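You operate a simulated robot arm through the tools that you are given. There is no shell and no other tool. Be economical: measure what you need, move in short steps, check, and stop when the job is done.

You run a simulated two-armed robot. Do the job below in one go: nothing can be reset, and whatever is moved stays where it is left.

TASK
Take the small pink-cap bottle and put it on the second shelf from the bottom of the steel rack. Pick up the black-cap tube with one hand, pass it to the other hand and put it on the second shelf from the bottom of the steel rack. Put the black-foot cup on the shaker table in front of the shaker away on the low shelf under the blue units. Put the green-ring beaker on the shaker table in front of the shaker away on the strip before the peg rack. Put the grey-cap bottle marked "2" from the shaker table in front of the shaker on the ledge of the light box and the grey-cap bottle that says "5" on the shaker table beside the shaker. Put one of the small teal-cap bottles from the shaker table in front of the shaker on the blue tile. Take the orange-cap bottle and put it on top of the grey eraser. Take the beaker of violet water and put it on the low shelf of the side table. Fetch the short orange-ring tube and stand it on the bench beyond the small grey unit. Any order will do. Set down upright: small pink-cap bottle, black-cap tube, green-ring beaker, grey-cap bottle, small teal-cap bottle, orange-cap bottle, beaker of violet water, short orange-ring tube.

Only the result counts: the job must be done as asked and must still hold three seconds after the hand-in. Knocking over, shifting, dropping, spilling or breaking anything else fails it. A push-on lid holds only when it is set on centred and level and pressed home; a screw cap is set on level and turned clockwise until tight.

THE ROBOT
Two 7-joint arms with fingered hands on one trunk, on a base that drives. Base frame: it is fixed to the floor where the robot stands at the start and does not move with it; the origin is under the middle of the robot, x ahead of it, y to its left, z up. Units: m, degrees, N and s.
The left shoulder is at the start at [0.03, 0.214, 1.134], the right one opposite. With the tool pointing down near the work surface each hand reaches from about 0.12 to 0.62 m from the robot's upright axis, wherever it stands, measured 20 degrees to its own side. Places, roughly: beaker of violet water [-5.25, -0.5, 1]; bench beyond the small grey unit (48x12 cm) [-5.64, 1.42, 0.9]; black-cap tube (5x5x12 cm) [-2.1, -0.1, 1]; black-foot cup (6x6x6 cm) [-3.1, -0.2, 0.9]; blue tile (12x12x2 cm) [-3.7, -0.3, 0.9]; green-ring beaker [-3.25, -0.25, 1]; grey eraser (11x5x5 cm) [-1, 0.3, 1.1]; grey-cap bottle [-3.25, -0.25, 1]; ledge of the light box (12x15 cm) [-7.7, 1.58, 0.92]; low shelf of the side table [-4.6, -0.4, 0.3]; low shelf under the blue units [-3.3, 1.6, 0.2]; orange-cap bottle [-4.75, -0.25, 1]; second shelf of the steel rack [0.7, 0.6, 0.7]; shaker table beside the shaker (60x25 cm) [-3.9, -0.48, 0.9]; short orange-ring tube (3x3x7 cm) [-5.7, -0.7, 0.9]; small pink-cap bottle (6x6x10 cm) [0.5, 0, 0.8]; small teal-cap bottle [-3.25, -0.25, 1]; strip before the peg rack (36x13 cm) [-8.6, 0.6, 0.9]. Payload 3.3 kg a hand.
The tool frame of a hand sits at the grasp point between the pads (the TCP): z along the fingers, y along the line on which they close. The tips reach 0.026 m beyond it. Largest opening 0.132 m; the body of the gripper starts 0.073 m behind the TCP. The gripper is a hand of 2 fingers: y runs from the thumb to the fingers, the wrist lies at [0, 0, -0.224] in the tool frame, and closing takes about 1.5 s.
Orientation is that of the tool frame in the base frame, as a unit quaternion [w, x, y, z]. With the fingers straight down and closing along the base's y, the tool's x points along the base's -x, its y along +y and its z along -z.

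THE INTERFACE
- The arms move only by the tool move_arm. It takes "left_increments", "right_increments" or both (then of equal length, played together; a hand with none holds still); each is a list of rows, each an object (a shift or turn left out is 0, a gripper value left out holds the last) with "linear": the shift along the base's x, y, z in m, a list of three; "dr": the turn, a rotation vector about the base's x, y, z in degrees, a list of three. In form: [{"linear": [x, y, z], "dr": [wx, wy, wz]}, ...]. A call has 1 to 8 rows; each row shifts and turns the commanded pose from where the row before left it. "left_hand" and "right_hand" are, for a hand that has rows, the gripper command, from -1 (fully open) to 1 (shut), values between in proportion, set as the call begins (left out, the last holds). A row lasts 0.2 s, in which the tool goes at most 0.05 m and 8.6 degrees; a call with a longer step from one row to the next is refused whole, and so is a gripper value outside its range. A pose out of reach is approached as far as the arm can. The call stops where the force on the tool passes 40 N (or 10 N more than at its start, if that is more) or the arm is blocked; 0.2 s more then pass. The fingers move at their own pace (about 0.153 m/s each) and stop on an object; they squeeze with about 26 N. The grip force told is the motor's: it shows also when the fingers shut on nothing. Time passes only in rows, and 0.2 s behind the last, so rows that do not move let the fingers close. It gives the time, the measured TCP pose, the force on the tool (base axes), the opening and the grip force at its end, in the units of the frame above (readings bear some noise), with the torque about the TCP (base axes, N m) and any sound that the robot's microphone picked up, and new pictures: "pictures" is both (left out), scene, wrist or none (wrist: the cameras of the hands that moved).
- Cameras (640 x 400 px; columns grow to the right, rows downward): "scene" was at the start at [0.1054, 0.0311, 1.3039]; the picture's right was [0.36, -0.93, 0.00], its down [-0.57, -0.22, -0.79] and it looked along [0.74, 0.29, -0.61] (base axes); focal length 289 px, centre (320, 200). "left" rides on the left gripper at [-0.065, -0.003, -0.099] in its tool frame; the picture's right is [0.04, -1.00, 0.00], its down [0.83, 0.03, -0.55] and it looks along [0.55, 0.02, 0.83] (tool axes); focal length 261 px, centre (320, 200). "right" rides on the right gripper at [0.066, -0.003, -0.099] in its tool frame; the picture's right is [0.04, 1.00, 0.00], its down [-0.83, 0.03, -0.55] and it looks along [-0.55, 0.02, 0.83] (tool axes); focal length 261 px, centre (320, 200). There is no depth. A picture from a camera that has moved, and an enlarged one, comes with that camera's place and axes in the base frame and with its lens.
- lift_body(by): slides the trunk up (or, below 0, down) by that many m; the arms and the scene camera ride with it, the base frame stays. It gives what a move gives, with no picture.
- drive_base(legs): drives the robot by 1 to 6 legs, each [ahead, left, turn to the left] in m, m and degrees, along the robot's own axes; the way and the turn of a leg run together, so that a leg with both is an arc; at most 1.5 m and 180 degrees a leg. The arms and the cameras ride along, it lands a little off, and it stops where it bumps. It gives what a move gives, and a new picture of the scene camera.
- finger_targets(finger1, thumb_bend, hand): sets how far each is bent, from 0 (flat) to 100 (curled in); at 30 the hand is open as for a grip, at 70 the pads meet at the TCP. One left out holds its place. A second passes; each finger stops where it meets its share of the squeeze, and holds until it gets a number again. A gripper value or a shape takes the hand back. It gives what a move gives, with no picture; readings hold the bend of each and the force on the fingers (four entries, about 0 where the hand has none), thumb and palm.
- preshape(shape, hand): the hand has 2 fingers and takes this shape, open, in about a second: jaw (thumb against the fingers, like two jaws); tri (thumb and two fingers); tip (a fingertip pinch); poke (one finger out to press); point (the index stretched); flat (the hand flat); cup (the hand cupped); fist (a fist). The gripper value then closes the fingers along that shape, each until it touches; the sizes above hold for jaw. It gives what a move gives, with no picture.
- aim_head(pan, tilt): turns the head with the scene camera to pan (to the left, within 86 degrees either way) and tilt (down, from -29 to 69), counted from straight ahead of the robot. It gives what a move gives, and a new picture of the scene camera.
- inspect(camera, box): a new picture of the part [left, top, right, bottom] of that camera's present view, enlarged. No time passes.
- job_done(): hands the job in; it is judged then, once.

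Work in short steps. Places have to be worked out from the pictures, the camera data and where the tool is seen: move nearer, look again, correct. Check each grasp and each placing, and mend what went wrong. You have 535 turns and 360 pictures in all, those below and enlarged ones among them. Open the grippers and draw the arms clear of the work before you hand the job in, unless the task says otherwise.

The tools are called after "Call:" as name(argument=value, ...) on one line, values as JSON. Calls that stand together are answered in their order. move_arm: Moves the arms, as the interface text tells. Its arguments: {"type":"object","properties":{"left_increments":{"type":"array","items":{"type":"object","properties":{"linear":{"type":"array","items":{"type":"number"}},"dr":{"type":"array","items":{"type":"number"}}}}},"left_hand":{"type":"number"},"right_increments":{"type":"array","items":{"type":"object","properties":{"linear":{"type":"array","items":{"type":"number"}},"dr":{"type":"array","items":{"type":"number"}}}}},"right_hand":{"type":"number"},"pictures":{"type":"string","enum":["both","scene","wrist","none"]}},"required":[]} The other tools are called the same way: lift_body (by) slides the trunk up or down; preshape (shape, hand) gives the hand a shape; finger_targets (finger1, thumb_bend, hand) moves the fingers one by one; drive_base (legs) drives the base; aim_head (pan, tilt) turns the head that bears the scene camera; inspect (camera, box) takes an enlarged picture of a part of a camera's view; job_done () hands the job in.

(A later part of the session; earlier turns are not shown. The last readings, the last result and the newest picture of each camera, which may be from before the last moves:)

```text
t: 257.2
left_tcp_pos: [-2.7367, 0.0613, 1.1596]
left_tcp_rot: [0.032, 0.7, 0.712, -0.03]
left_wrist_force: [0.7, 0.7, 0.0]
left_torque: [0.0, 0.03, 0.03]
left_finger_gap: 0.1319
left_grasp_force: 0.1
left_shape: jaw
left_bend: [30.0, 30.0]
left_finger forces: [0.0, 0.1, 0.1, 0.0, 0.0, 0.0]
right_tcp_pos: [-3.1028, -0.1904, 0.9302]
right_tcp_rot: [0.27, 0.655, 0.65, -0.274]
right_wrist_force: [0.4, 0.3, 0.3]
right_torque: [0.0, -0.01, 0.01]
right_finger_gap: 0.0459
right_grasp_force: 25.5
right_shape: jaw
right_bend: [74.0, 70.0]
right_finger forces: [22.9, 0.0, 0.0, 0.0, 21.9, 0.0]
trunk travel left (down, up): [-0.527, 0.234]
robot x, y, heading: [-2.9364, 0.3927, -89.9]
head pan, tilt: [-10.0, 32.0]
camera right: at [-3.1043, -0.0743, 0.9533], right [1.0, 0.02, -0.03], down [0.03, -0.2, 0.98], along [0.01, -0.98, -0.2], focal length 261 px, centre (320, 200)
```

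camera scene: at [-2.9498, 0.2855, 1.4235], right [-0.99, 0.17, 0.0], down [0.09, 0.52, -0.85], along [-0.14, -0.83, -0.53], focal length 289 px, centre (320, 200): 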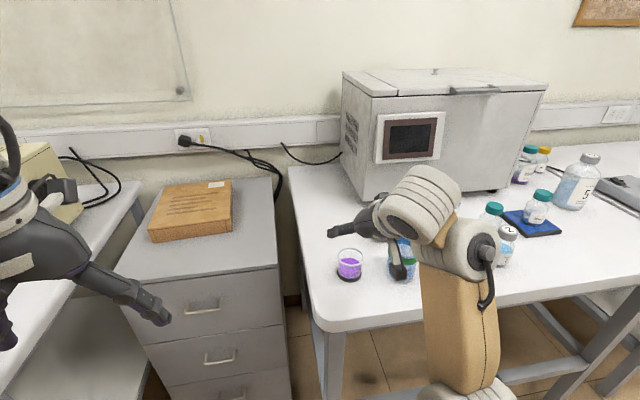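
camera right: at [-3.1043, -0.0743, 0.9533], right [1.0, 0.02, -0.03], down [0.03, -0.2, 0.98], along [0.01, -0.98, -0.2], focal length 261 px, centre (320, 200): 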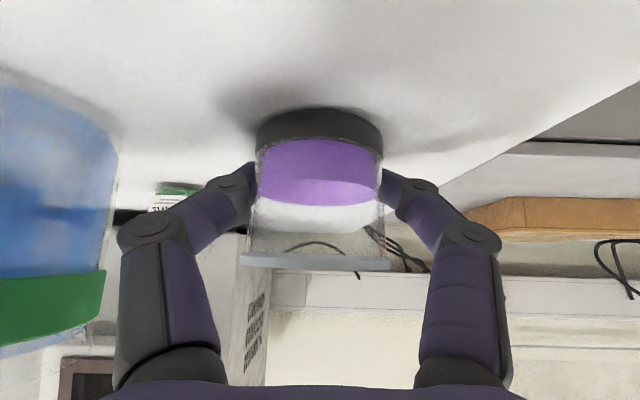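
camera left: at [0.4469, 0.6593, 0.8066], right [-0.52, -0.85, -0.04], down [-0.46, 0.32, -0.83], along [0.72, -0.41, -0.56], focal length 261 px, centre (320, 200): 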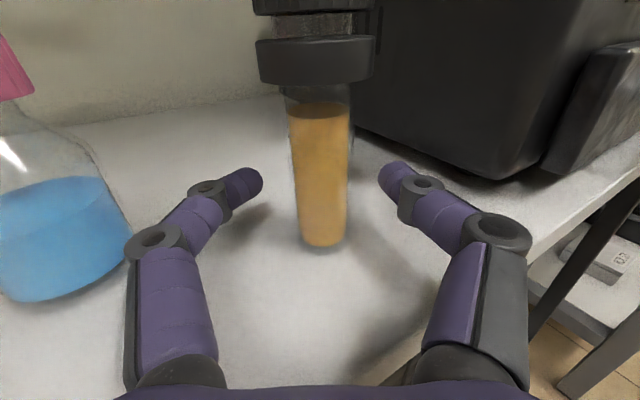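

Cup held (46 mm). I lift gently, back off, and look at the other side of the aisle.

Call:
move_arm(right_increments=[{"linear": [0, 0, 0.02]}, {"linear": [0, 0, 0.02]}, {"linear": [0, 0, 0.02]}, {"linear": [0, 0, 0.02]}], pictures="none")

Call:
drive_base(legs=[[-0.22, 0, 0]])

Call:
aim_head(pan=-86, tilt=25)

Call:
aim_head(pan=86, tilt=25)

```text
t: 258.2
left_tcp_pos: [-2.7366, 0.0614, 1.1602]
left_tcp_rot: [0.031, 0.7, 0.713, -0.031]
left_wrist_force: [0.2, -0.6, -0.4]
left_torque: [0.03, -0.02, 0.0]
left_finger_gap: 0.132
left_grasp_force: 0.2
left_shape: jaw
left_bend: [30.0, 30.0]
left_finger forces: [0.0, 0.0, 0.0, 0.1, 0.1, 0.0]
right_tcp_pos: [-3.1062, -0.1886, 1.0106]
right_tcp_rot: [0.269, 0.655, 0.651, -0.273]
right_wrist_force: [-0.2, -0.2, -1.3]
right_torque: [0.0, -0.01, -0.01]
right_finger_gap: 0.0457
right_grasp_force: 25.8
right_shape: jaw
right_bend: [74.0, 70.0]
right_finger forces: [23.1, 0.0, 0.1, 0.0, 21.4, 0.0]
trunk travel left (down, up): [-0.527, 0.234]
robot x, y, heading: [-2.9329, 0.3924, -89.9]
head pan, tilt: [-10.0, 32.0]
```

```text
t: 259.9
left_tcp_pos: [-2.7371, 0.2812, 1.1609]
left_tcp_rot: [0.032, 0.7, 0.713, -0.031]
left_wrist_force: [-0.8, 0.3, 0.5]
left_torque: [-0.02, 0.05, -0.01]
left_finger_gap: 0.1316
left_grasp_force: 0.0
left_shape: jaw
left_bend: [30.0, 30.0]
left_finger forces: [0.1, 0.0, 0.0, 0.0, 0.0, 0.0]
right_tcp_pos: [-3.1047, 0.0297, 1.0103]
right_tcp_rot: [0.27, 0.655, 0.651, -0.273]
right_wrist_force: [-0.1, 0.7, -1.2]
right_torque: [-0.01, 0.01, -0.01]
right_finger_gap: 0.0457
right_grasp_force: 26.6
right_shape: jaw
right_bend: [74.0, 70.0]
right_finger forces: [23.0, 0.0, 0.1, 0.1, 21.4, 0.1]
trunk travel left (down, up): [-0.527, 0.234]
robot x, y, heading: [-2.9349, 0.6085, -90.1]
head pan, tilt: [-10.0, 32.0]
camera scene: at [-2.9505, 0.5078, 1.4237], right [-0.99, 0.17, 0.0], down [0.09, 0.52, -0.85], along [-0.14, -0.84, -0.53], focal length 289 px, centre (320, 200)
```

scene: 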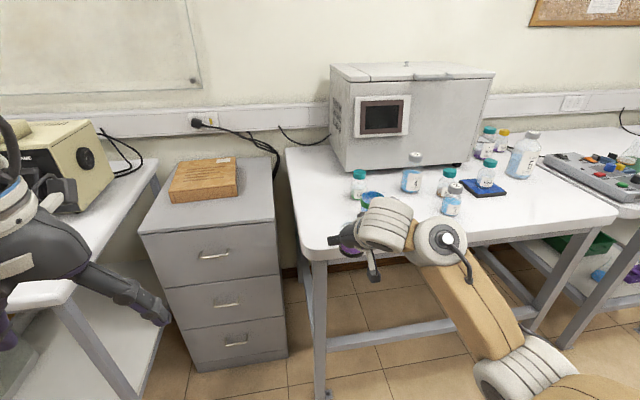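

```text
t: 261.4
left_tcp_pos: [-2.738, 0.2805, 1.1609]
left_tcp_rot: [0.031, 0.7, 0.713, -0.03]
left_wrist_force: [-0.8, 1.3, -0.7]
left_torque: [0.0, 0.0, 0.02]
left_finger_gap: 0.1318
left_grasp_force: 0.1
left_shape: jaw
left_bend: [30.0, 30.0]
left_finger forces: [0.1, 0.0, 0.0, 0.0, 0.0, 0.0]
right_tcp_pos: [-3.1059, 0.0295, 1.0091]
right_tcp_rot: [0.27, 0.654, 0.651, -0.274]
right_wrist_force: [0.1, -0.7, -0.5]
right_torque: [0.01, 0.01, -0.03]
right_finger_gap: 0.046
right_grasp_force: 25.7
right_shape: jaw
right_bend: [74.0, 70.0]
right_finger forces: [23.0, 0.0, 0.1, 0.0, 21.4, 0.1]
trunk travel left (down, up): [-0.527, 0.234]
robot x, y, heading: [-2.936, 0.608, -89.8]
head pan, tilt: [-85.9, 25.0]
camera scene: at [-3.0271, 0.5875, 1.4347], right [-0.08, 1.0, 0.0], down [0.42, 0.03, -0.91], along [-0.9, -0.07, -0.42], focal length 289 px, centre (320, 200)
```

scene: 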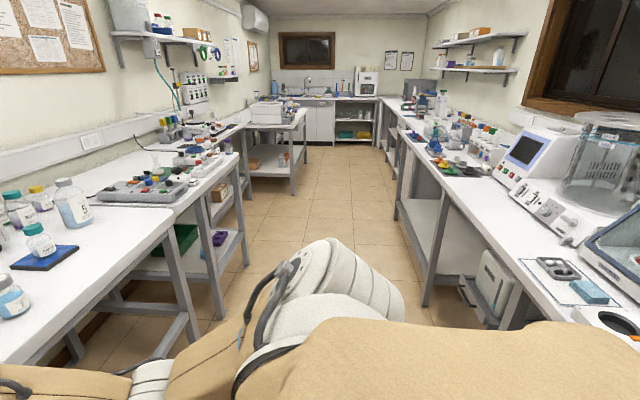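

```text
t: 264.0
left_tcp_pos: [-2.7363, 0.2808, 1.1602]
left_tcp_rot: [0.032, 0.699, 0.714, -0.03]
left_wrist_force: [-0.3, -0.8, 0.2]
left_torque: [0.01, -0.02, -0.03]
left_finger_gap: 0.1317
left_grasp_force: 0.0
left_shape: jaw
left_bend: [30.0, 30.0]
left_finger forces: [0.1, 0.0, 0.1, 0.0, 0.0, 0.0]
right_tcp_pos: [-3.1074, 0.0291, 1.0097]
right_tcp_rot: [0.271, 0.654, 0.651, -0.273]
right_wrist_force: [-0.4, -0.7, -1.7]
right_torque: [0.06, 0.0, -0.02]
right_finger_gap: 0.0454
right_grasp_force: 26.0
right_shape: jaw
right_bend: [74.0, 70.0]
right_finger forces: [22.9, 0.0, 0.1, 0.0, 21.3, 0.1]
trunk travel left (down, up): [-0.527, 0.234]
robot x, y, heading: [-2.931, 0.6102, -89.9]
head pan, tilt: [85.9, 25.0]
camera scene: at [-2.8433, 0.5883, 1.4347], right [-0.07, -1.0, 0.0], down [-0.42, 0.03, -0.91], along [0.9, -0.06, -0.42], focal length 289 px, centre (320, 200)
```

scene: 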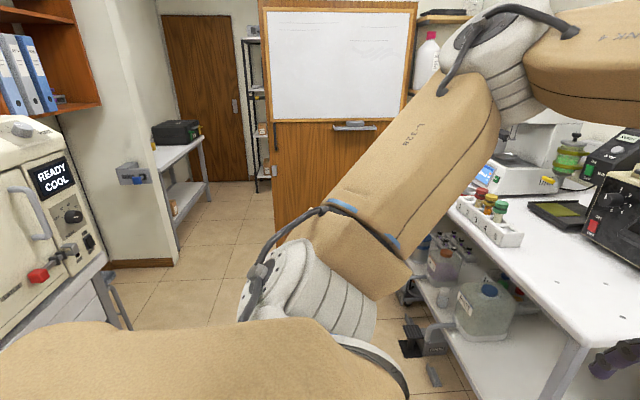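

The aisle is ~1.1 m wide. I pull the cup in closer, shift to x≈−3.4, and turn around to face the other bench.

Call:
move_arm(right_increments=[{"linear": [0, 0.02, 0.01]}, {"linear": [0, 0.02, 0.01]}, {"linear": [0, 0.02, 0.01]}, {"linear": [0, 0.02, 0.01]}, {"linear": [0, 0.02, 0.0]}, {}], pictures="none")

Call:
drive_base(legs=[[0, -0.5, 0], [0.05, 0, 0], [0, 0, 90]])

```text
t: 265.4
left_tcp_pos: [-2.7371, 0.2809, 1.1598]
left_tcp_rot: [0.031, 0.7, 0.712, -0.03]
left_wrist_force: [0.7, 0.5, 0.4]
left_torque: [0.0, 0.01, 0.0]
left_finger_gap: 0.1318
left_grasp_force: 0.1
left_shape: jaw
left_bend: [30.0, 30.0]
left_finger forces: [0.0, 0.0, 0.0, 0.0, 0.0, 0.0]
right_tcp_pos: [-3.1066, 0.1299, 1.0489]
right_tcp_rot: [0.27, 0.655, 0.651, -0.273]
right_wrist_force: [0.1, 0.1, -0.4]
right_torque: [-0.01, -0.02, 0.0]
right_finger_gap: 0.0448
right_grasp_force: 26.5
right_shape: jaw
right_bend: [74.0, 71.0]
right_finger forces: [22.9, 0.1, 0.0, 0.1, 19.9, 0.1]
trunk travel left (down, up): [-0.527, 0.234]
robot x, y, heading: [-2.9371, 0.6103, -90.0]
head pan, tilt: [85.9, 25.0]
```

```text
t: 272.7
left_tcp_pos: [-3.1166, 0.7507, 1.1594]
left_tcp_rot: [0.044, 0.0, 0.999, 0.001]
left_wrist_force: [-0.2, 0.2, -0.3]
left_torque: [0.0, -0.01, -0.03]
left_finger_gap: 0.1321
left_grasp_force: 0.1
left_shape: jaw
left_bend: [30.0, 30.0]
left_finger forces: [0.0, 0.1, 0.0, 0.0, 0.0, 0.1]
right_tcp_pos: [-2.9737, 0.3792, 1.0477]
right_tcp_rot: [0.384, 0.011, 0.923, -0.006]
right_wrist_force: [-0.5, -0.4, -1.6]
right_torque: [0.03, -0.02, 0.01]
right_finger_gap: 0.045
right_grasp_force: 26.3
right_shape: jaw
right_bend: [74.0, 71.0]
right_finger forces: [22.5, 0.1, 0.0, 0.1, 19.8, 0.0]
trunk travel left (down, up): [-0.527, 0.234]
robot x, y, heading: [-3.4481, 0.556, -0.8]
head pan, tilt: [85.9, 25.0]
camera scene: at [-3.4266, 0.6497, 1.4347], right [1.0, -0.09, 0.0], down [-0.04, -0.42, -0.91], along [0.08, 0.9, -0.42], focal length 289 px, centre (320, 200)
```

scene: 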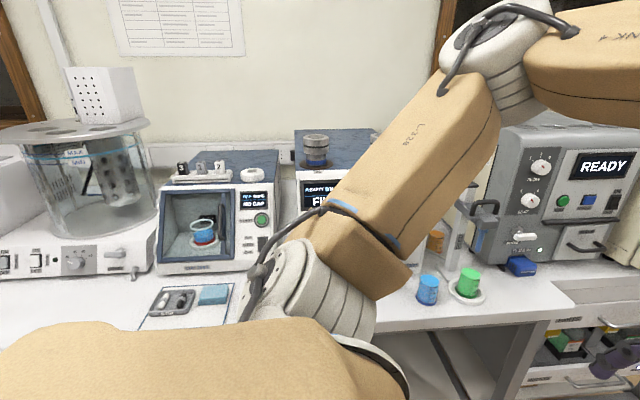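

The blue units' bench is on my left. I turn the remaining 90°, and look down at its low shelf.

Call:
drive_base(legs=[[-0.02, -0.05, 0], [0, 0, 91]])

Call:
aim_head(pan=-5, tilt=45)

```text
t: 277.5
left_tcp_pos: [-3.6604, 0.8432, 1.1605]
left_tcp_rot: [0.031, -0.703, 0.71, 0.03]
left_wrist_force: [0.3, 0.7, -0.2]
left_torque: [-0.01, 0.0, 0.0]
left_finger_gap: 0.1319
left_grasp_force: 0.0
left_shape: jaw
left_bend: [30.0, 30.0]
left_finger forces: [0.1, 0.0, 0.1, 0.0, 0.0, 0.1]
right_tcp_pos: [-3.2884, 0.9829, 1.0482]
right_tcp_rot: [0.277, -0.642, 0.663, 0.267]
right_wrist_force: [0.4, 0.8, -1.2]
right_torque: [0.0, 0.0, -0.01]
right_finger_gap: 0.0446
right_grasp_force: 26.1
right_shape: jaw
right_bend: [74.0, 71.0]
right_finger forces: [22.5, 0.0, 0.0, 0.1, 19.7, 0.1]
trunk travel left (down, up): [-0.527, 0.234]
robot x, y, heading: [-3.4708, 0.5098, 88.3]
head pan, tilt: [85.9, 25.0]
camera scene: at [-3.562, 0.5309, 1.4347], right [0.09, 1.0, 0.0], down [0.42, -0.04, -0.91], along [-0.9, 0.08, -0.42], focal length 289 px, centre (320, 200)
```

scene: 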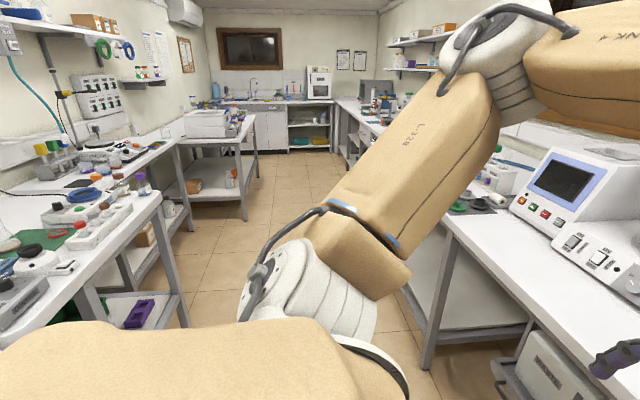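

```text
t: 279.1
left_tcp_pos: [-3.6598, 0.8421, 1.1605]
left_tcp_rot: [0.03, -0.703, 0.709, 0.032]
left_wrist_force: [-0.3, 0.2, -0.7]
left_torque: [0.01, -0.02, 0.04]
left_finger_gap: 0.1317
left_grasp_force: 0.1
left_shape: jaw
left_bend: [30.0, 30.0]
left_finger forces: [0.2, 0.0, 0.0, 0.0, 0.1, 0.1]
right_tcp_pos: [-3.2874, 0.9832, 1.0488]
right_tcp_rot: [0.278, -0.642, 0.664, 0.265]
right_wrist_force: [0.3, 0.1, -2.1]
right_torque: [0.03, 0.0, 0.0]
right_finger_gap: 0.0446
right_grasp_force: 25.8
right_shape: jaw
right_bend: [74.0, 71.0]
right_finger forces: [22.5, 0.0, 0.0, 0.0, 19.7, 0.1]
trunk travel left (down, up): [-0.527, 0.234]
robot x, y, heading: [-3.4711, 0.5099, 88.6]
head pan, tilt: [-5.0, 45.0]
camera scene: at [-3.4614, 0.6032, 1.4041], right [0.99, -0.11, 0.0], down [-0.08, -0.7, -0.71], along [0.08, 0.7, -0.71], focal length 289 px, centre (320, 200)
```

scene: 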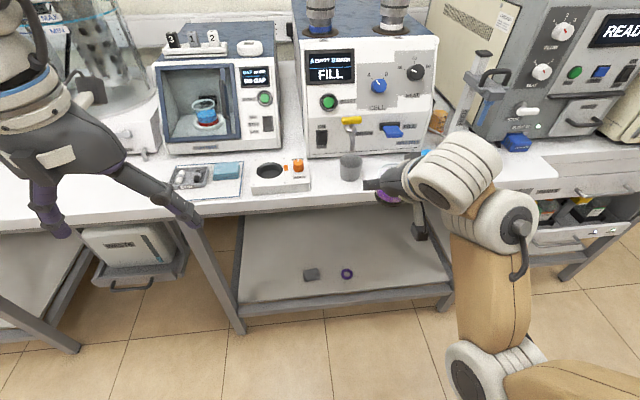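

The low shelf (x −3.7…−2.8, front y≈1.15, z≈0.2) is free at right. I retract the left hand, then lower the trunk with the cup held in front of the bench.

Call:
move_arm(left_increments=[{"linear": [0, -0.03, 0]}, {"linear": [0, -0.03, 0]}, {"linear": [0, -0.03, 0]}], pictures="none")

Call:
lift_body(by=-0.5)

Call:
move_arm(right_increments=[{"linear": [0, 0.01, -0.03]}, {"linear": [0, 0.01, -0.03]}, {"linear": [0, 0.01, -0.03]}, {"linear": [0, 0.01, -0.03]}, {}], pictures="scene")

```text
t: 279.9
left_tcp_pos: [-3.6593, 0.7513, 1.1597]
left_tcp_rot: [0.032, -0.704, 0.709, 0.032]
left_wrist_force: [-1.3, -0.6, -0.6]
left_torque: [0.01, -0.01, 0.02]
left_finger_gap: 0.1315
left_grasp_force: 0.1
left_shape: jaw
left_bend: [30.0, 30.0]
left_finger forces: [0.0, 0.0, 0.1, 0.0, 0.0, 0.1]
right_tcp_pos: [-3.2869, 0.9815, 1.0499]
right_tcp_rot: [0.277, -0.642, 0.664, 0.266]
right_wrist_force: [0.5, -0.3, -0.4]
right_torque: [-0.01, 0.02, 0.03]
right_finger_gap: 0.0444
right_grasp_force: 26.4
right_shape: jaw
right_bend: [74.0, 71.0]
right_finger forces: [22.5, 0.0, 0.0, 0.0, 19.7, 0.1]
trunk travel left (down, up): [-0.527, 0.234]
robot x, y, heading: [-3.4712, 0.506, 88.8]
head pan, tilt: [-5.0, 45.0]
```

```text
refused: -0.5 is not a number from -0.4 to 0.4
```

```text
t: 281.1
left_tcp_pos: [-3.6577, 0.7518, 1.1596]
left_tcp_rot: [0.031, -0.703, 0.71, 0.031]
left_wrist_force: [-1.1, -0.3, 0.0]
left_torque: [0.05, 0.02, -0.02]
left_finger_gap: 0.1318
left_grasp_force: 0.0
left_shape: jaw
left_bend: [30.0, 30.0]
left_finger forces: [0.0, 0.0, 0.0, 0.0, 0.1, 0.0]
right_tcp_pos: [-3.2878, 1.0207, 0.9253]
right_tcp_rot: [0.277, -0.642, 0.663, 0.267]
right_wrist_force: [-0.3, -0.3, -0.9]
right_torque: [0.04, -0.02, 0.0]
right_finger_gap: 0.0441
right_grasp_force: 26.7
right_shape: jaw
right_bend: [74.0, 71.0]
right_finger forces: [22.4, 0.0, 0.1, 0.1, 19.6, 0.0]
trunk travel left (down, up): [-0.527, 0.234]
robot x, y, heading: [-3.4692, 0.508, 88.8]
head pan, tilt: [-5.0, 45.0]
camera scene: at [-3.4615, 0.6029, 1.4042], right [0.99, -0.11, 0.0], down [-0.08, -0.7, -0.71], along [0.08, 0.7, -0.71], focal length 289 px, centre (320, 200)
```

scene: 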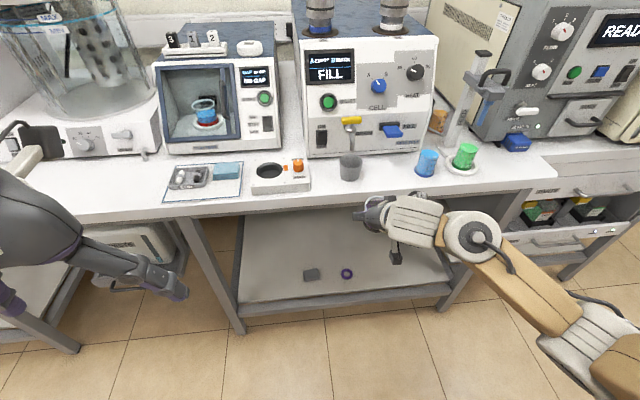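

The trunk step limit is 0.4. I draw the cup back a little and lower by 0.4, then 0.1.

Call:
move_arm(right_increments=[{"linear": [0, -0.02, 0]}, {}], pictures="none")

Call:
lift_body(by=-0.4)

Call:
lift_body(by=-0.1)

Call:
aim_head(pan=-10, tilt=30)

```text
t: 281.7
left_tcp_pos: [-3.658, 0.7512, 1.1592]
left_tcp_rot: [0.031, -0.703, 0.71, 0.031]
left_wrist_force: [-0.4, -0.4, 0.6]
left_torque: [0.0, -0.02, 0.03]
left_finger_gap: 0.1318
left_grasp_force: 0.1
left_shape: jaw
left_bend: [30.0, 30.0]
left_finger forces: [0.1, 0.0, 0.0, 0.0, 0.1, 0.0]
right_tcp_pos: [-3.2882, 1.0018, 0.9275]
right_tcp_rot: [0.277, -0.642, 0.664, 0.266]
right_wrist_force: [-1.2, -0.2, -1.7]
right_torque: [-0.01, -0.03, 0.02]
right_finger_gap: 0.0444
right_grasp_force: 25.2
right_shape: jaw
right_bend: [74.0, 71.0]
right_finger forces: [22.5, 0.1, 0.0, 0.0, 19.7, 0.0]
trunk travel left (down, up): [-0.527, 0.234]
robot x, y, heading: [-3.4723, 0.5086, 88.6]
head pan, tilt: [-5.0, 45.0]
```

```text
t: 285.6
left_tcp_pos: [-3.6592, 0.7642, 0.7388]
left_tcp_rot: [-0.009, -0.704, 0.71, -0.009]
left_wrist_force: [0.4, 0.1, -0.9]
left_torque: [-0.02, 0.0, -0.03]
left_finger_gap: 0.1319
left_grasp_force: 0.0
left_shape: jaw
left_bend: [30.0, 30.0]
left_finger forces: [0.0, 0.0, 0.1, 0.0, 0.0, 0.1]
right_tcp_pos: [-3.2871, 1.0027, 0.5292]
right_tcp_rot: [0.277, -0.642, 0.664, 0.266]
right_wrist_force: [-0.4, -0.5, -1.9]
right_torque: [-0.01, -0.03, 0.02]
right_finger_gap: 0.0443
right_grasp_force: 25.8
right_shape: jaw
right_bend: [74.0, 71.0]
right_finger forces: [22.4, 0.0, 0.1, 0.0, 19.6, 0.0]
trunk travel left (down, up): [-0.127, 0.634]
robot x, y, heading: [-3.4745, 0.5056, 88.5]
head pan, tilt: [-5.0, 45.0]
```

```text
t: 286.9
left_tcp_pos: [-3.6604, 0.7735, 0.6183]
left_tcp_rot: [-0.049, -0.703, 0.708, -0.045]
left_wrist_force: [0.1, 0.0, 0.3]
left_torque: [-0.01, 0.01, 0.0]
left_finger_gap: 0.1317
left_grasp_force: 0.0
left_shape: jaw
left_bend: [30.0, 30.0]
left_finger forces: [0.0, 0.0, 0.0, 0.0, 0.0, 0.0]
right_tcp_pos: [-3.288, 1.0021, 0.43]
right_tcp_rot: [0.277, -0.642, 0.664, 0.267]
right_wrist_force: [-0.4, 0.0, -2.3]
right_torque: [0.01, -0.01, 0.03]
right_finger_gap: 0.0444
right_grasp_force: 26.8
right_shape: jaw
right_bend: [74.0, 71.0]
right_finger forces: [22.4, 0.0, 0.1, 0.0, 19.5, 0.1]
trunk travel left (down, up): [-0.027, 0.734]
robot x, y, heading: [-3.4715, 0.5063, 88.6]
head pan, tilt: [-5.0, 45.0]
```

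```text
t: 287.7
left_tcp_pos: [-3.6598, 0.7741, 0.6186]
left_tcp_rot: [-0.049, -0.703, 0.708, -0.047]
left_wrist_force: [0.2, 0.4, -0.1]
left_torque: [0.01, 0.0, -0.05]
left_finger_gap: 0.1319
left_grasp_force: 0.2
left_shape: jaw
left_bend: [30.0, 30.0]
left_finger forces: [0.1, 0.0, 0.0, 0.0, 0.0, 0.0]
right_tcp_pos: [-3.2869, 1.0014, 0.4295]
right_tcp_rot: [0.277, -0.642, 0.663, 0.266]
right_wrist_force: [0.4, -0.2, -2.0]
right_torque: [-0.01, 0.0, 0.0]
right_finger_gap: 0.044
right_grasp_force: 26.0
right_shape: jaw
right_bend: [74.0, 71.0]
right_finger forces: [22.5, 0.0, 0.0, 0.0, 19.5, 0.1]
trunk travel left (down, up): [-0.027, 0.734]
robot x, y, heading: [-3.4674, 0.5064, 88.8]
head pan, tilt: [-10.0, 30.0]
camera scene: at [-3.4499, 0.7288, 0.9145], right [0.98, -0.2, 0.0], down [-0.1, -0.49, -0.87], along [0.17, 0.85, -0.5], focal length 289 px, centre (320, 200)
```

scene: 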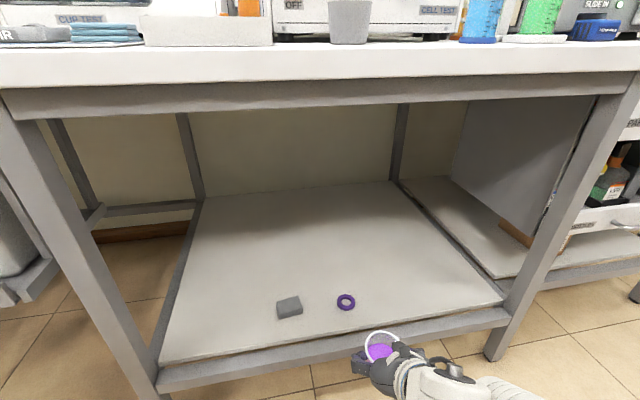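

I can see the shelf well: a grey block and a purple ring lie at left-centre. I shift right 0.16 m to aim at free space and go ahead 0.2 m.

Call:
drive_base(legs=[[0, -0.16, 1.2], [0.2, 0, 0]])

Call:
inspect(camera="right", box=[0, 0, 640, 400])

```text
t: 290.3
left_tcp_pos: [-3.5058, 0.9679, 0.6177]
left_tcp_rot: [0.048, 0.711, -0.7, 0.045]
left_wrist_force: [-0.5, 0.2, 0.1]
left_torque: [0.01, -0.04, -0.01]
left_finger_gap: 0.1319
left_grasp_force: 0.0
left_shape: jaw
left_bend: [30.0, 30.0]
left_finger forces: [0.1, 0.0, 0.1, 0.0, 0.1, 0.0]
right_tcp_pos: [-3.1389, 1.2063, 0.4285]
right_tcp_rot: [0.274, -0.65, 0.655, 0.269]
right_wrist_force: [0.4, 0.2, -0.9]
right_torque: [0.0, 0.04, -0.01]
right_finger_gap: 0.0441
right_grasp_force: 26.1
right_shape: jaw
right_bend: [74.0, 71.0]
right_finger forces: [22.4, 0.1, 0.0, 0.1, 19.6, 0.1]
trunk travel left (down, up): [-0.027, 0.734]
robot x, y, heading: [-3.3105, 0.7059, 90.3]
head pan, tilt: [-10.0, 30.0]
camera scene: at [-3.2952, 0.929, 0.9146], right [0.99, -0.17, 0.0], down [-0.09, -0.49, -0.87], along [0.15, 0.85, -0.5], focal length 289 px, centre (320, 200)
```

scene: 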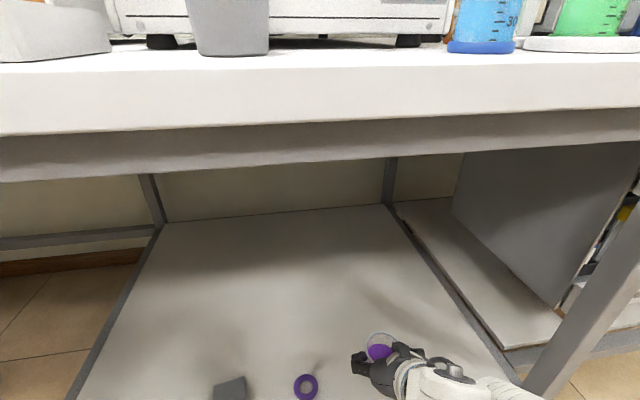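

```text
1.00 times, centred on (320, 200) of right (not enlarged: the box is as wide or as high as the picture)
camera zoom: at [-3.1371, 1.09, 0.4521], right [-1.0, -0.02, -0.03], down [-0.03, 0.2, 0.98], along [-0.01, 0.98, -0.2], focal length 261 px, centre (320, 200)
```

zoom: 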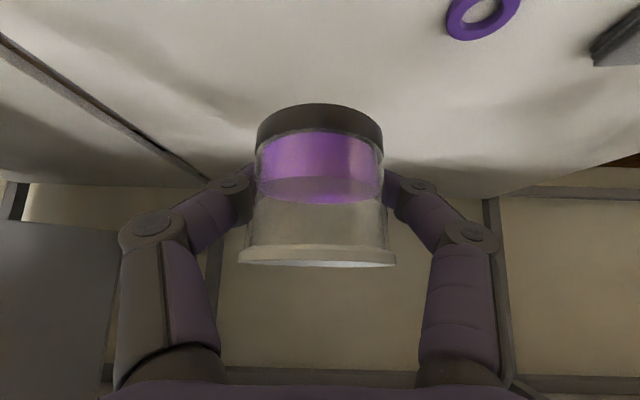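

Good: ring is 13 cm to the side. I reach in and lower in steps.

Call:
move_arm(right_increments=[{"linear": [0.01, 0.015, -0.02]}, {"linear": [0.01, 0.015, -0.02]}, {"linear": [0, 0.015, -0.02]}, {"linear": [0, 0.01, -0.02]}, {}], pictures="wrist")

```text
t: 291.5
left_tcp_pos: [-3.5055, 0.9692, 0.6186]
left_tcp_rot: [0.048, 0.712, -0.699, 0.047]
left_wrist_force: [0.3, 0.1, -0.3]
left_torque: [0.0, -0.03, 0.02]
left_finger_gap: 0.132
left_grasp_force: 0.0
left_shape: jaw
left_bend: [30.0, 30.0]
left_finger forces: [0.0, 0.1, 0.1, 0.0, 0.0, 0.0]
right_tcp_pos: [-3.1184, 1.2612, 0.3507]
right_tcp_rot: [0.274, -0.65, 0.656, 0.27]
right_wrist_force: [0.5, -0.3, -1.6]
right_torque: [0.0, -0.02, 0.02]
right_finger_gap: 0.0438
right_grasp_force: 26.2
right_shape: jaw
right_bend: [74.0, 71.0]
right_finger forces: [22.4, 0.1, 0.0, 0.1, 19.5, 0.1]
trunk travel left (down, up): [-0.027, 0.734]
robot x, y, heading: [-3.3101, 0.7087, 90.1]
head pan, tilt: [-10.0, 30.0]
camera right: at [-3.1162, 1.1443, 0.3729], right [-1.0, -0.02, -0.03], down [-0.03, 0.2, 0.98], along [-0.01, 0.98, -0.2], focal length 261 px, centre (320, 200)
```

right: 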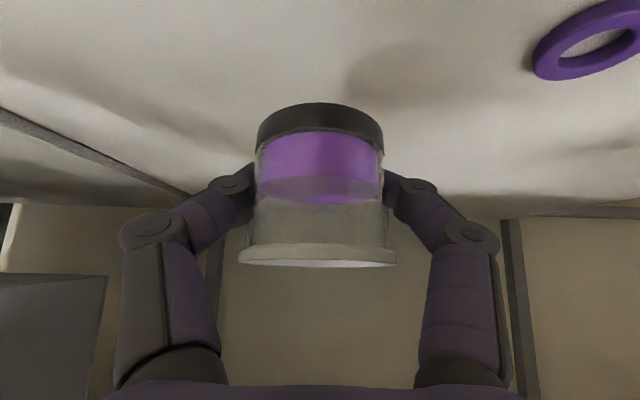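

Shelf at z≈0.24. Continue lowering.

Call:
move_arm(right_increments=[{"linear": [0, 0, -0.02]}, {"linear": [0, 0, -0.02]}, {"linear": [0, 0, -0.015]}, {"linear": [0, 0, -0.008]}, {}], pictures="wrist")

```text
t: 292.7
left_tcp_pos: [-3.5055, 0.969, 0.6178]
left_tcp_rot: [0.048, 0.711, -0.7, 0.047]
left_wrist_force: [-0.1, -0.1, -0.4]
left_torque: [0.03, 0.01, 0.0]
left_finger_gap: 0.1318
left_grasp_force: 0.1
left_shape: jaw
left_bend: [30.0, 30.0]
left_finger forces: [0.0, 0.1, 0.0, 0.0, 0.0, 0.1]
right_tcp_pos: [-3.1199, 1.261, 0.2854]
right_tcp_rot: [0.273, -0.651, 0.655, 0.269]
right_wrist_force: [0.4, 0.8, -0.9]
right_torque: [-0.01, -0.04, -0.03]
right_finger_gap: 0.044
right_grasp_force: 26.1
right_shape: jaw
right_bend: [74.0, 71.0]
right_finger forces: [22.2, 0.0, 0.0, 0.1, 19.4, 0.0]
trunk travel left (down, up): [-0.027, 0.734]
robot x, y, heading: [-3.3105, 0.7076, 90.1]
head pan, tilt: [-10.0, 30.0]
camera right: at [-3.117, 1.1455, 0.3078], right [-1.0, -0.02, -0.03], down [-0.03, 0.2, 0.98], along [-0.01, 0.98, -0.2], focal length 261 px, centre (320, 200)
```

right: 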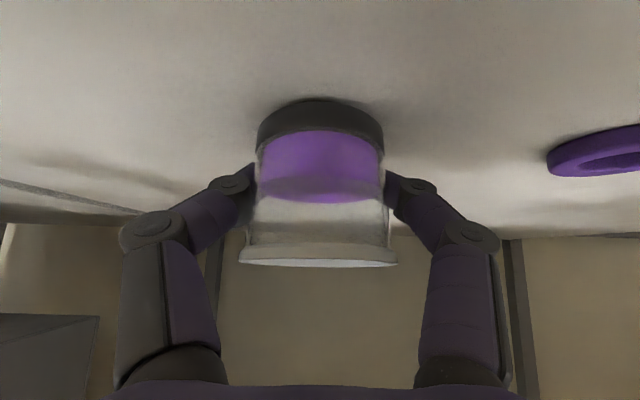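

Call:
move_arm(right_increments=[{"linear": [0, 0, -0.005]}, {}], pictures="none")

Call:
move_arm(right_increments=[{"linear": [0, 0, -0.004]}, {}], pictures="none")

Call:
move_arm(right_increments=[{"linear": [0, 0, -0.004]}, {}], pictures="wrist")

```text
t: 293.3
left_tcp_pos: [-3.5049, 0.9683, 0.6177]
left_tcp_rot: [0.047, 0.712, -0.699, 0.046]
left_wrist_force: [0.0, -0.8, -0.8]
left_torque: [0.01, 0.0, -0.01]
left_finger_gap: 0.132
left_grasp_force: 0.1
left_shape: jaw
left_bend: [30.0, 30.0]
left_finger forces: [0.1, 0.0, 0.1, 0.1, 0.1, 0.0]
right_tcp_pos: [-3.1189, 1.2617, 0.2806]
right_tcp_rot: [0.274, -0.65, 0.656, 0.269]
right_wrist_force: [0.3, 1.0, -0.4]
right_torque: [0.02, 0.03, -0.06]
right_finger_gap: 0.0438
right_grasp_force: 26.0
right_shape: jaw
right_bend: [74.0, 71.0]
right_finger forces: [22.4, 0.0, 0.0, 0.0, 19.8, 0.0]
trunk travel left (down, up): [-0.027, 0.734]
robot x, y, heading: [-3.3047, 0.7111, 90.0]
head pan, tilt: [-10.0, 30.0]
```

```text
t: 293.9
left_tcp_pos: [-3.5065, 0.9676, 0.6183]
left_tcp_rot: [0.048, 0.712, -0.699, 0.046]
left_wrist_force: [-0.7, -0.6, 0.8]
left_torque: [-0.01, -0.01, -0.01]
left_finger_gap: 0.1318
left_grasp_force: 0.0
left_shape: jaw
left_bend: [30.0, 30.0]
left_finger forces: [0.1, 0.0, 0.0, 0.0, 0.0, 0.0]
right_tcp_pos: [-3.1196, 1.2615, 0.2783]
right_tcp_rot: [0.273, -0.65, 0.655, 0.273]
right_wrist_force: [-0.5, 0.0, 13.6]
right_torque: [0.11, 0.01, -0.03]
right_finger_gap: 0.0444
right_grasp_force: 25.6
right_shape: jaw
right_bend: [74.0, 72.0]
right_finger forces: [24.5, 0.0, 0.0, 0.0, 21.2, 0.1]
trunk travel left (down, up): [-0.027, 0.734]
robot x, y, heading: [-3.3084, 0.7096, 90.2]
head pan, tilt: [-10.0, 30.0]
```

```text
t: 294.5
left_tcp_pos: [-3.5064, 0.9669, 0.6183]
left_tcp_rot: [0.047, 0.712, -0.699, 0.045]
left_wrist_force: [0.2, 0.2, -0.3]
left_torque: [-0.02, -0.02, -0.01]
left_finger_gap: 0.1319
left_grasp_force: 0.1
left_shape: jaw
left_bend: [30.0, 30.0]
left_finger forces: [0.1, 0.0, 0.1, 0.1, 0.1, 0.1]
right_tcp_pos: [-3.1202, 1.2632, 0.2766]
right_tcp_rot: [0.275, -0.649, 0.655, 0.273]
right_wrist_force: [1.1, 2.4, 31.2]
right_torque: [0.3, -0.06, 0.02]
right_finger_gap: 0.0447
right_grasp_force: 26.0
right_shape: jaw
right_bend: [75.0, 72.0]
right_finger forces: [26.3, 0.1, 0.0, 0.0, 24.8, 0.1]
trunk travel left (down, up): [-0.027, 0.734]
robot x, y, heading: [-3.3132, 0.7089, 90.1]
head pan, tilt: [-10.0, 30.0]
camera right: at [-3.1179, 1.1457, 0.2986], right [-1.0, -0.02, -0.03], down [-0.03, 0.19, 0.98], along [-0.01, 0.98, -0.19], focal length 261 px, centre (320, 200)
```

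right: 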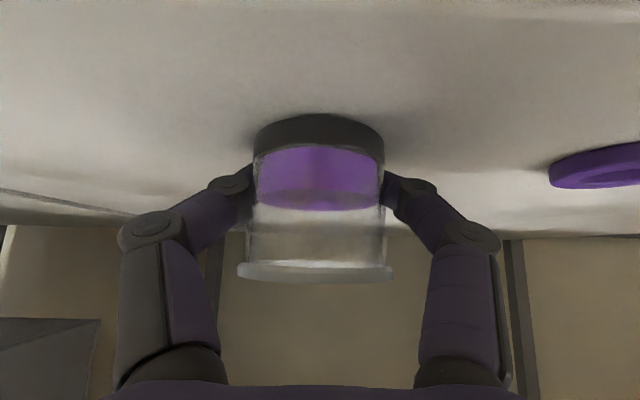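

Pressing 31 N; I raise 5 mm to relieve it, then release.

Call:
move_arm(right_increments=[{"linear": [0, 0, 0.005]}, {}], pictures="none")

Call:
move_arm(right_increments=[{}, {}, {}, {}], right_hand=-0.3, pictures="wrist")

```text
t: 295.1
left_tcp_pos: [-3.5057, 0.9683, 0.6171]
left_tcp_rot: [0.048, 0.712, -0.699, 0.046]
left_wrist_force: [-0.5, -0.1, -0.3]
left_torque: [-0.04, 0.0, 0.03]
left_finger_gap: 0.132
left_grasp_force: 0.1
left_shape: jaw
left_bend: [30.0, 30.0]
left_finger forces: [0.0, 0.0, 0.0, 0.1, 0.0, 0.0]
right_tcp_pos: [-3.1188, 1.2596, 0.2768]
right_tcp_rot: [0.274, -0.651, 0.654, 0.27]
right_wrist_force: [-2.8, 3.4, 15.8]
right_torque: [0.18, 0.14, 0.03]
right_finger_gap: 0.0447
right_grasp_force: 26.2
right_shape: jaw
right_bend: [75.0, 72.0]
right_finger forces: [26.9, 0.1, 0.0, 0.0, 21.5, 0.1]
trunk travel left (down, up): [-0.027, 0.734]
robot x, y, heading: [-3.309, 0.7028, 90.2]
head pan, tilt: [-10.0, 30.0]
```

```text
t: 296.1
left_tcp_pos: [-3.5052, 0.9682, 0.6174]
left_tcp_rot: [0.049, 0.712, -0.699, 0.046]
left_wrist_force: [-1.0, -0.8, 0.3]
left_torque: [0.02, -0.01, -0.01]
left_finger_gap: 0.132
left_grasp_force: 0.1
left_shape: jaw
left_bend: [30.0, 30.0]
left_finger forces: [0.1, 0.1, 0.0, 0.0, 0.0, 0.1]
right_tcp_pos: [-3.1192, 1.2605, 0.2767]
right_tcp_rot: [0.273, -0.651, 0.655, 0.27]
right_wrist_force: [0.1, 0.3, 0.3]
right_torque: [0.02, 0.01, 0.04]
right_finger_gap: 0.0852
right_grasp_force: 0.1
right_shape: jaw
right_bend: [70.0, 63.0]
right_finger forces: [0.1, 0.1, 0.0, 0.1, 0.1, 0.0]
trunk travel left (down, up): [-0.027, 0.734]
robot x, y, heading: [-3.3093, 0.7081, 90.1]
head pan, tilt: [-10.0, 30.0]
camera right: at [-3.1164, 1.1443, 0.3002], right [-1.0, -0.02, -0.03], down [-0.04, 0.2, 0.98], along [-0.01, 0.98, -0.2], focal length 261 px, centre (320, 200)
```

right: 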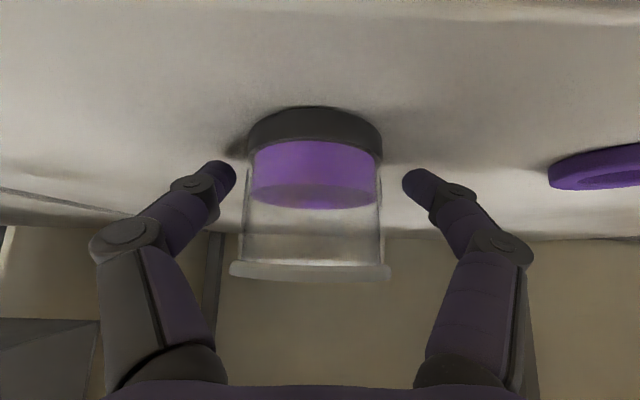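

The cup stands on the shelf. I withdraw along the axis and back off, then raise the trunk.

Call:
move_arm(right_increments=[{"linear": [0, -0.025, 0.025]}, {"linear": [0, -0.033, 0.033]}, {"linear": [0, -0.033, 0.033]}, {}], pictures="none")

Call:
drive_base(legs=[[-0.22, 0, 0]])

Call:
lift_body(by=0.4)

Call:
lift_body(by=0.15)

```text
t: 297.1
left_tcp_pos: [-3.5059, 0.97, 0.6171]
left_tcp_rot: [0.048, 0.712, -0.699, 0.046]
left_wrist_force: [-0.5, -0.1, -0.8]
left_torque: [-0.01, 0.0, 0.01]
left_finger_gap: 0.1317
left_grasp_force: 0.0
left_shape: jaw
left_bend: [30.0, 30.0]
left_finger forces: [0.1, 0.1, 0.1, 0.1, 0.0, 0.1]
right_tcp_pos: [-3.1163, 1.1711, 0.3708]
right_tcp_rot: [0.273, -0.65, 0.656, 0.27]
right_wrist_force: [0.4, 0.5, 0.0]
right_torque: [0.03, 0.01, 0.04]
right_finger_gap: 0.0854
right_grasp_force: 0.0
right_shape: jaw
right_bend: [70.0, 63.0]
right_finger forces: [0.0, 0.1, 0.0, 0.1, 0.1, 0.0]
trunk travel left (down, up): [-0.027, 0.734]
robot x, y, heading: [-3.3107, 0.7077, 90.1]
head pan, tilt: [-10.0, 30.0]
```

```text
t: 298.8
left_tcp_pos: [-3.5051, 0.7508, 0.6174]
left_tcp_rot: [0.047, 0.713, -0.698, 0.046]
left_wrist_force: [0.7, -0.4, 0.6]
left_torque: [0.01, -0.02, -0.02]
left_finger_gap: 0.1318
left_grasp_force: 0.1
left_shape: jaw
left_bend: [30.0, 30.0]
left_finger forces: [0.0, 0.0, 0.1, 0.0, 0.0, 0.0]
right_tcp_pos: [-3.1187, 0.955, 0.3697]
right_tcp_rot: [0.272, -0.653, 0.654, 0.269]
right_wrist_force: [-0.6, 0.7, -0.7]
right_torque: [0.03, 0.0, -0.01]
right_finger_gap: 0.0858
right_grasp_force: 0.1
right_shape: jaw
right_bend: [70.0, 63.0]
right_finger forces: [0.1, 0.0, 0.0, 0.0, 0.1, 0.0]
trunk travel left (down, up): [-0.027, 0.734]
robot x, y, heading: [-3.3107, 0.4933, 90.5]
head pan, tilt: [-10.0, 30.0]
camera scene: at [-3.2951, 0.7118, 0.9145], right [0.99, -0.17, 0.0], down [-0.08, -0.49, -0.87], along [0.14, 0.85, -0.5], focal length 289 px, centre (320, 200)
```

scene: 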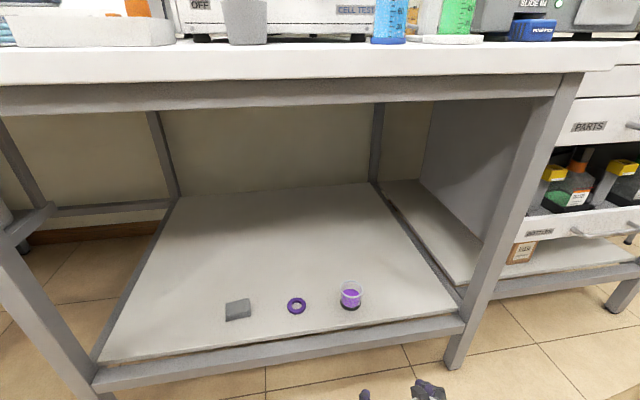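

```text
t: 302.6
left_tcp_pos: [-3.5062, 0.7507, 1.0179]
left_tcp_rot: [0.048, 0.713, -0.698, 0.046]
left_wrist_force: [0.1, -0.5, 0.2]
left_torque: [0.0, -0.05, -0.02]
left_finger_gap: 0.1318
left_grasp_force: 0.0
left_shape: jaw
left_bend: [30.0, 30.0]
left_finger forces: [0.0, 0.0, 0.0, 0.0, 0.0, 0.0]
right_tcp_pos: [-3.1181, 0.9547, 0.7703]
right_tcp_rot: [0.273, -0.652, 0.654, 0.27]
right_wrist_force: [0.3, 0.9, 0.3]
right_torque: [-0.03, 0.02, 0.0]
right_finger_gap: 0.0853
right_grasp_force: 0.0
right_shape: jaw
right_bend: [70.0, 63.0]
right_finger forces: [0.1, 0.0, 0.0, 0.0, 0.0, 0.0]
trunk travel left (down, up): [-0.427, 0.334]
robot x, y, heading: [-3.3051, 0.4884, 90.1]
head pan, tilt: [-10.0, 30.0]
```

```text
t: 304.3
left_tcp_pos: [-3.5061, 0.751, 1.1681]
left_tcp_rot: [0.048, 0.713, -0.698, 0.047]
left_wrist_force: [-0.3, 0.2, -0.5]
left_torque: [0.0, -0.02, -0.03]
left_finger_gap: 0.132
left_grasp_force: 0.0
left_shape: jaw
left_bend: [30.0, 30.0]
left_finger forces: [0.0, 0.1, 0.0, 0.0, 0.0, 0.1]
right_tcp_pos: [-3.1189, 0.9549, 0.9202]
right_tcp_rot: [0.273, -0.652, 0.654, 0.269]
right_wrist_force: [-0.8, 0.7, 0.0]
right_torque: [-0.01, 0.04, 0.01]
right_finger_gap: 0.0858
right_grasp_force: 0.0
right_shape: jaw
right_bend: [70.0, 63.0]
right_finger forces: [0.0, 0.0, 0.0, 0.1, 0.1, 0.1]
trunk travel left (down, up): [-0.577, 0.184]
robot x, y, heading: [-3.308, 0.4919, 90.7]
head pan, tilt: [-10.0, 30.0]
```

The cup is on the low shelf beside the ring. Now I raise the right hand and turn back to face the shaker table.

Call:
move_arm(right_increments=[{"linear": [0, -0.005, 0.04]}, {"linear": [0, -0.005, 0.04]}, {"linear": [0, -0.005, 0.04]}, {"linear": [0, -0.005, 0.04]}], pictures="none")

Call:
drive_base(legs=[[-0.05, 0, 0], [0, 0, 90], [0, 0, 90]])

Call:
aim_head(pan=0, tilt=35)

```text
t: 305.3
left_tcp_pos: [-3.5054, 0.7509, 1.1682]
left_tcp_rot: [0.047, 0.713, -0.698, 0.046]
left_wrist_force: [-0.1, 0.0, -1.4]
left_torque: [0.0, 0.0, 0.0]
left_finger_gap: 0.1321
left_grasp_force: 0.1
left_shape: jaw
left_bend: [30.0, 30.0]
left_finger forces: [0.0, 0.0, 0.0, 0.0, 0.0, 0.0]
right_tcp_pos: [-3.1163, 0.9354, 1.0828]
right_tcp_rot: [0.273, -0.652, 0.654, 0.27]
right_wrist_force: [-0.8, -0.8, 0.1]
right_torque: [0.02, 0.01, 0.02]
right_finger_gap: 0.0855
right_grasp_force: 0.1
right_shape: jaw
right_bend: [70.0, 63.0]
right_finger forces: [0.0, 0.0, 0.1, 0.0, 0.1, 0.1]
trunk travel left (down, up): [-0.577, 0.184]
robot x, y, heading: [-3.3099, 0.493, 90.5]
head pan, tilt: [-10.0, 30.0]
```

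```text
t: 314.0
left_tcp_pos: [-3.1026, 0.19, 1.1677]
left_tcp_rot: [-0.047, 0.684, 0.727, 0.047]
left_wrist_force: [0.0, -0.7, 0.0]
left_torque: [-0.01, 0.0, 0.02]
left_finger_gap: 0.1317
left_grasp_force: 0.1
left_shape: jaw
left_bend: [30.0, 30.0]
left_finger forces: [0.0, 0.0, 0.0, 0.1, 0.0, 0.0]
right_tcp_pos: [-3.4853, -0.012, 1.0844]
right_tcp_rot: [0.276, 0.641, 0.664, -0.268]
right_wrist_force: [0.1, -0.9, 0.4]
right_torque: [0.04, -0.01, 0.03]
right_finger_gap: 0.0858
right_grasp_force: 0.1
right_shape: jaw
right_bend: [70.0, 63.0]
right_finger forces: [0.0, 0.1, 0.0, 0.0, 0.0, 0.0]
trunk travel left (down, up): [-0.577, 0.184]
robot x, y, heading: [-3.3071, 0.439, -87.4]
head pan, tilt: [-10.0, 30.0]
camera scene: at [-3.3199, 0.3384, 1.4768], right [-0.99, 0.13, 0.0], down [0.07, 0.5, -0.87], along [-0.11, -0.86, -0.5], focal length 289 px, centre (320, 200)
```

scene: 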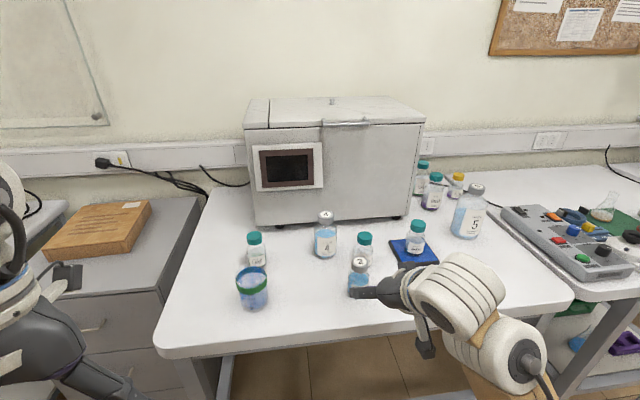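

```text
t: 314.7
left_tcp_pos: [-3.1021, 0.1894, 1.1668]
left_tcp_rot: [-0.048, 0.685, 0.725, 0.047]
left_wrist_force: [-0.1, 0.0, 0.6]
left_torque: [0.03, -0.02, -0.02]
left_finger_gap: 0.132
left_grasp_force: 0.0
left_shape: jaw
left_bend: [30.0, 30.0]
left_finger forces: [0.1, 0.0, 0.0, 0.0, 0.1, 0.0]
right_tcp_pos: [-3.4854, -0.011, 1.082]
right_tcp_rot: [0.275, 0.642, 0.664, -0.267]
right_wrist_force: [-0.3, -0.1, 0.3]
right_torque: [0.01, 0.0, 0.03]
right_finger_gap: 0.0856
right_grasp_force: 0.0
right_shape: jaw
right_bend: [70.0, 63.0]
right_finger forces: [0.1, 0.0, 0.0, 0.0, 0.0, 0.0]
trunk travel left (down, up): [-0.577, 0.184]
robot x, y, heading: [-3.3094, 0.4384, -87.5]
head pan, tilt: [0.0, 35.0]
camera scene: at [-3.3045, 0.34, 1.4691], right [-1.0, -0.04, 0.0], down [-0.02, 0.57, -0.82], along [0.04, -0.82, -0.57], focal length 289 px, centre (320, 200)
```

scene: 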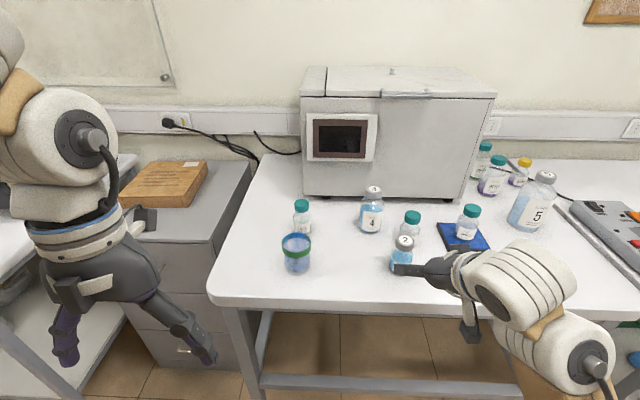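

Natural assignment: right hand takes bottle 2, left hand the green-ring beaker. I square up and move the right hand onto bottle 2's approach line.

Call:
drive_base(legs=[[0.03, 0, -2.5]])

Call:
move_arm(right_increments=[{"linear": [0.008, -0.015, -0.01]}, {"linear": [0.008, -0.015, -0.01]}, {}], right_hand=-0.5, pictures="wrist")

```text
t: 315.5
left_tcp_pos: [-3.1137, 0.147, 1.1675]
left_tcp_rot: [-0.047, 0.701, 0.71, 0.049]
left_wrist_force: [-0.3, -1.0, -0.6]
left_torque: [0.04, 0.0, -0.01]
left_finger_gap: 0.1315
left_grasp_force: 0.1
left_shape: jaw
left_bend: [30.0, 30.0]
left_finger forces: [0.0, 0.0, 0.0, 0.0, 0.0, 0.0]
right_tcp_pos: [-3.5041, -0.0341, 1.0813]
right_tcp_rot: [0.268, 0.656, 0.65, -0.274]
right_wrist_force: [0.6, -1.2, -0.3]
right_torque: [0.05, -0.02, 0.02]
right_finger_gap: 0.0855
right_grasp_force: 0.1
right_shape: jaw
right_bend: [70.0, 63.0]
right_finger forces: [0.1, 0.0, 0.1, 0.1, 0.1, 0.0]
trunk travel left (down, up): [-0.577, 0.184]
robot x, y, heading: [-3.3076, 0.413, -89.9]
head pan, tilt: [0.0, 35.0]
camera scene: at [-3.3083, 0.3065, 1.4688], right [-1.0, 0.0, 0.0], down [0.0, 0.58, -0.82], along [0.0, -0.82, -0.58], focal length 289 px, centre (320, 200)
```

scene: 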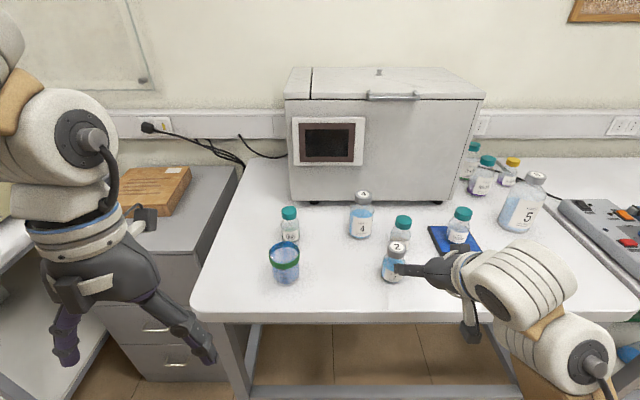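

```text
t: 316.3
left_tcp_pos: [-3.1138, 0.1508, 1.1675]
left_tcp_rot: [-0.046, 0.7, 0.711, 0.048]
left_wrist_force: [-0.3, -0.1, -0.3]
left_torque: [-0.01, -0.01, -0.01]
left_finger_gap: 0.1316
left_grasp_force: 0.0
left_shape: jaw
left_bend: [30.0, 30.0]
left_finger forces: [0.0, 0.0, 0.0, 0.0, 0.0, 0.1]
right_tcp_pos: [-3.4894, -0.0649, 1.0637]
right_tcp_rot: [0.27, 0.656, 0.65, -0.274]
right_wrist_force: [0.4, 0.3, -0.7]
right_torque: [0.03, 0.01, -0.01]
right_finger_gap: 0.0988
right_grasp_force: 0.1
right_shape: jaw
right_bend: [64.0, 50.0]
right_finger forces: [0.0, 0.0, 0.0, 0.1, 0.0, 0.1]
trunk travel left (down, up): [-0.577, 0.184]
robot x, y, heading: [-3.3066, 0.4093, -90.2]
head pan, tilt: [0.0, 35.0]
camera right: at [-3.4901, 0.0512, 1.0862], right [1.0, 0.02, -0.03], down [0.03, -0.19, 0.98], along [0.01, -0.98, -0.2], focal length 261 px, centre (320, 200)
```

right: 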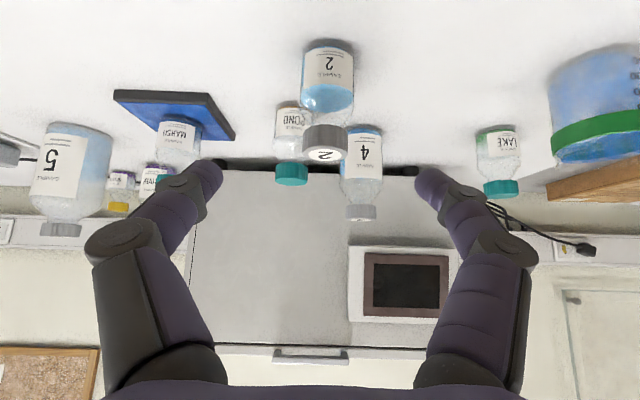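

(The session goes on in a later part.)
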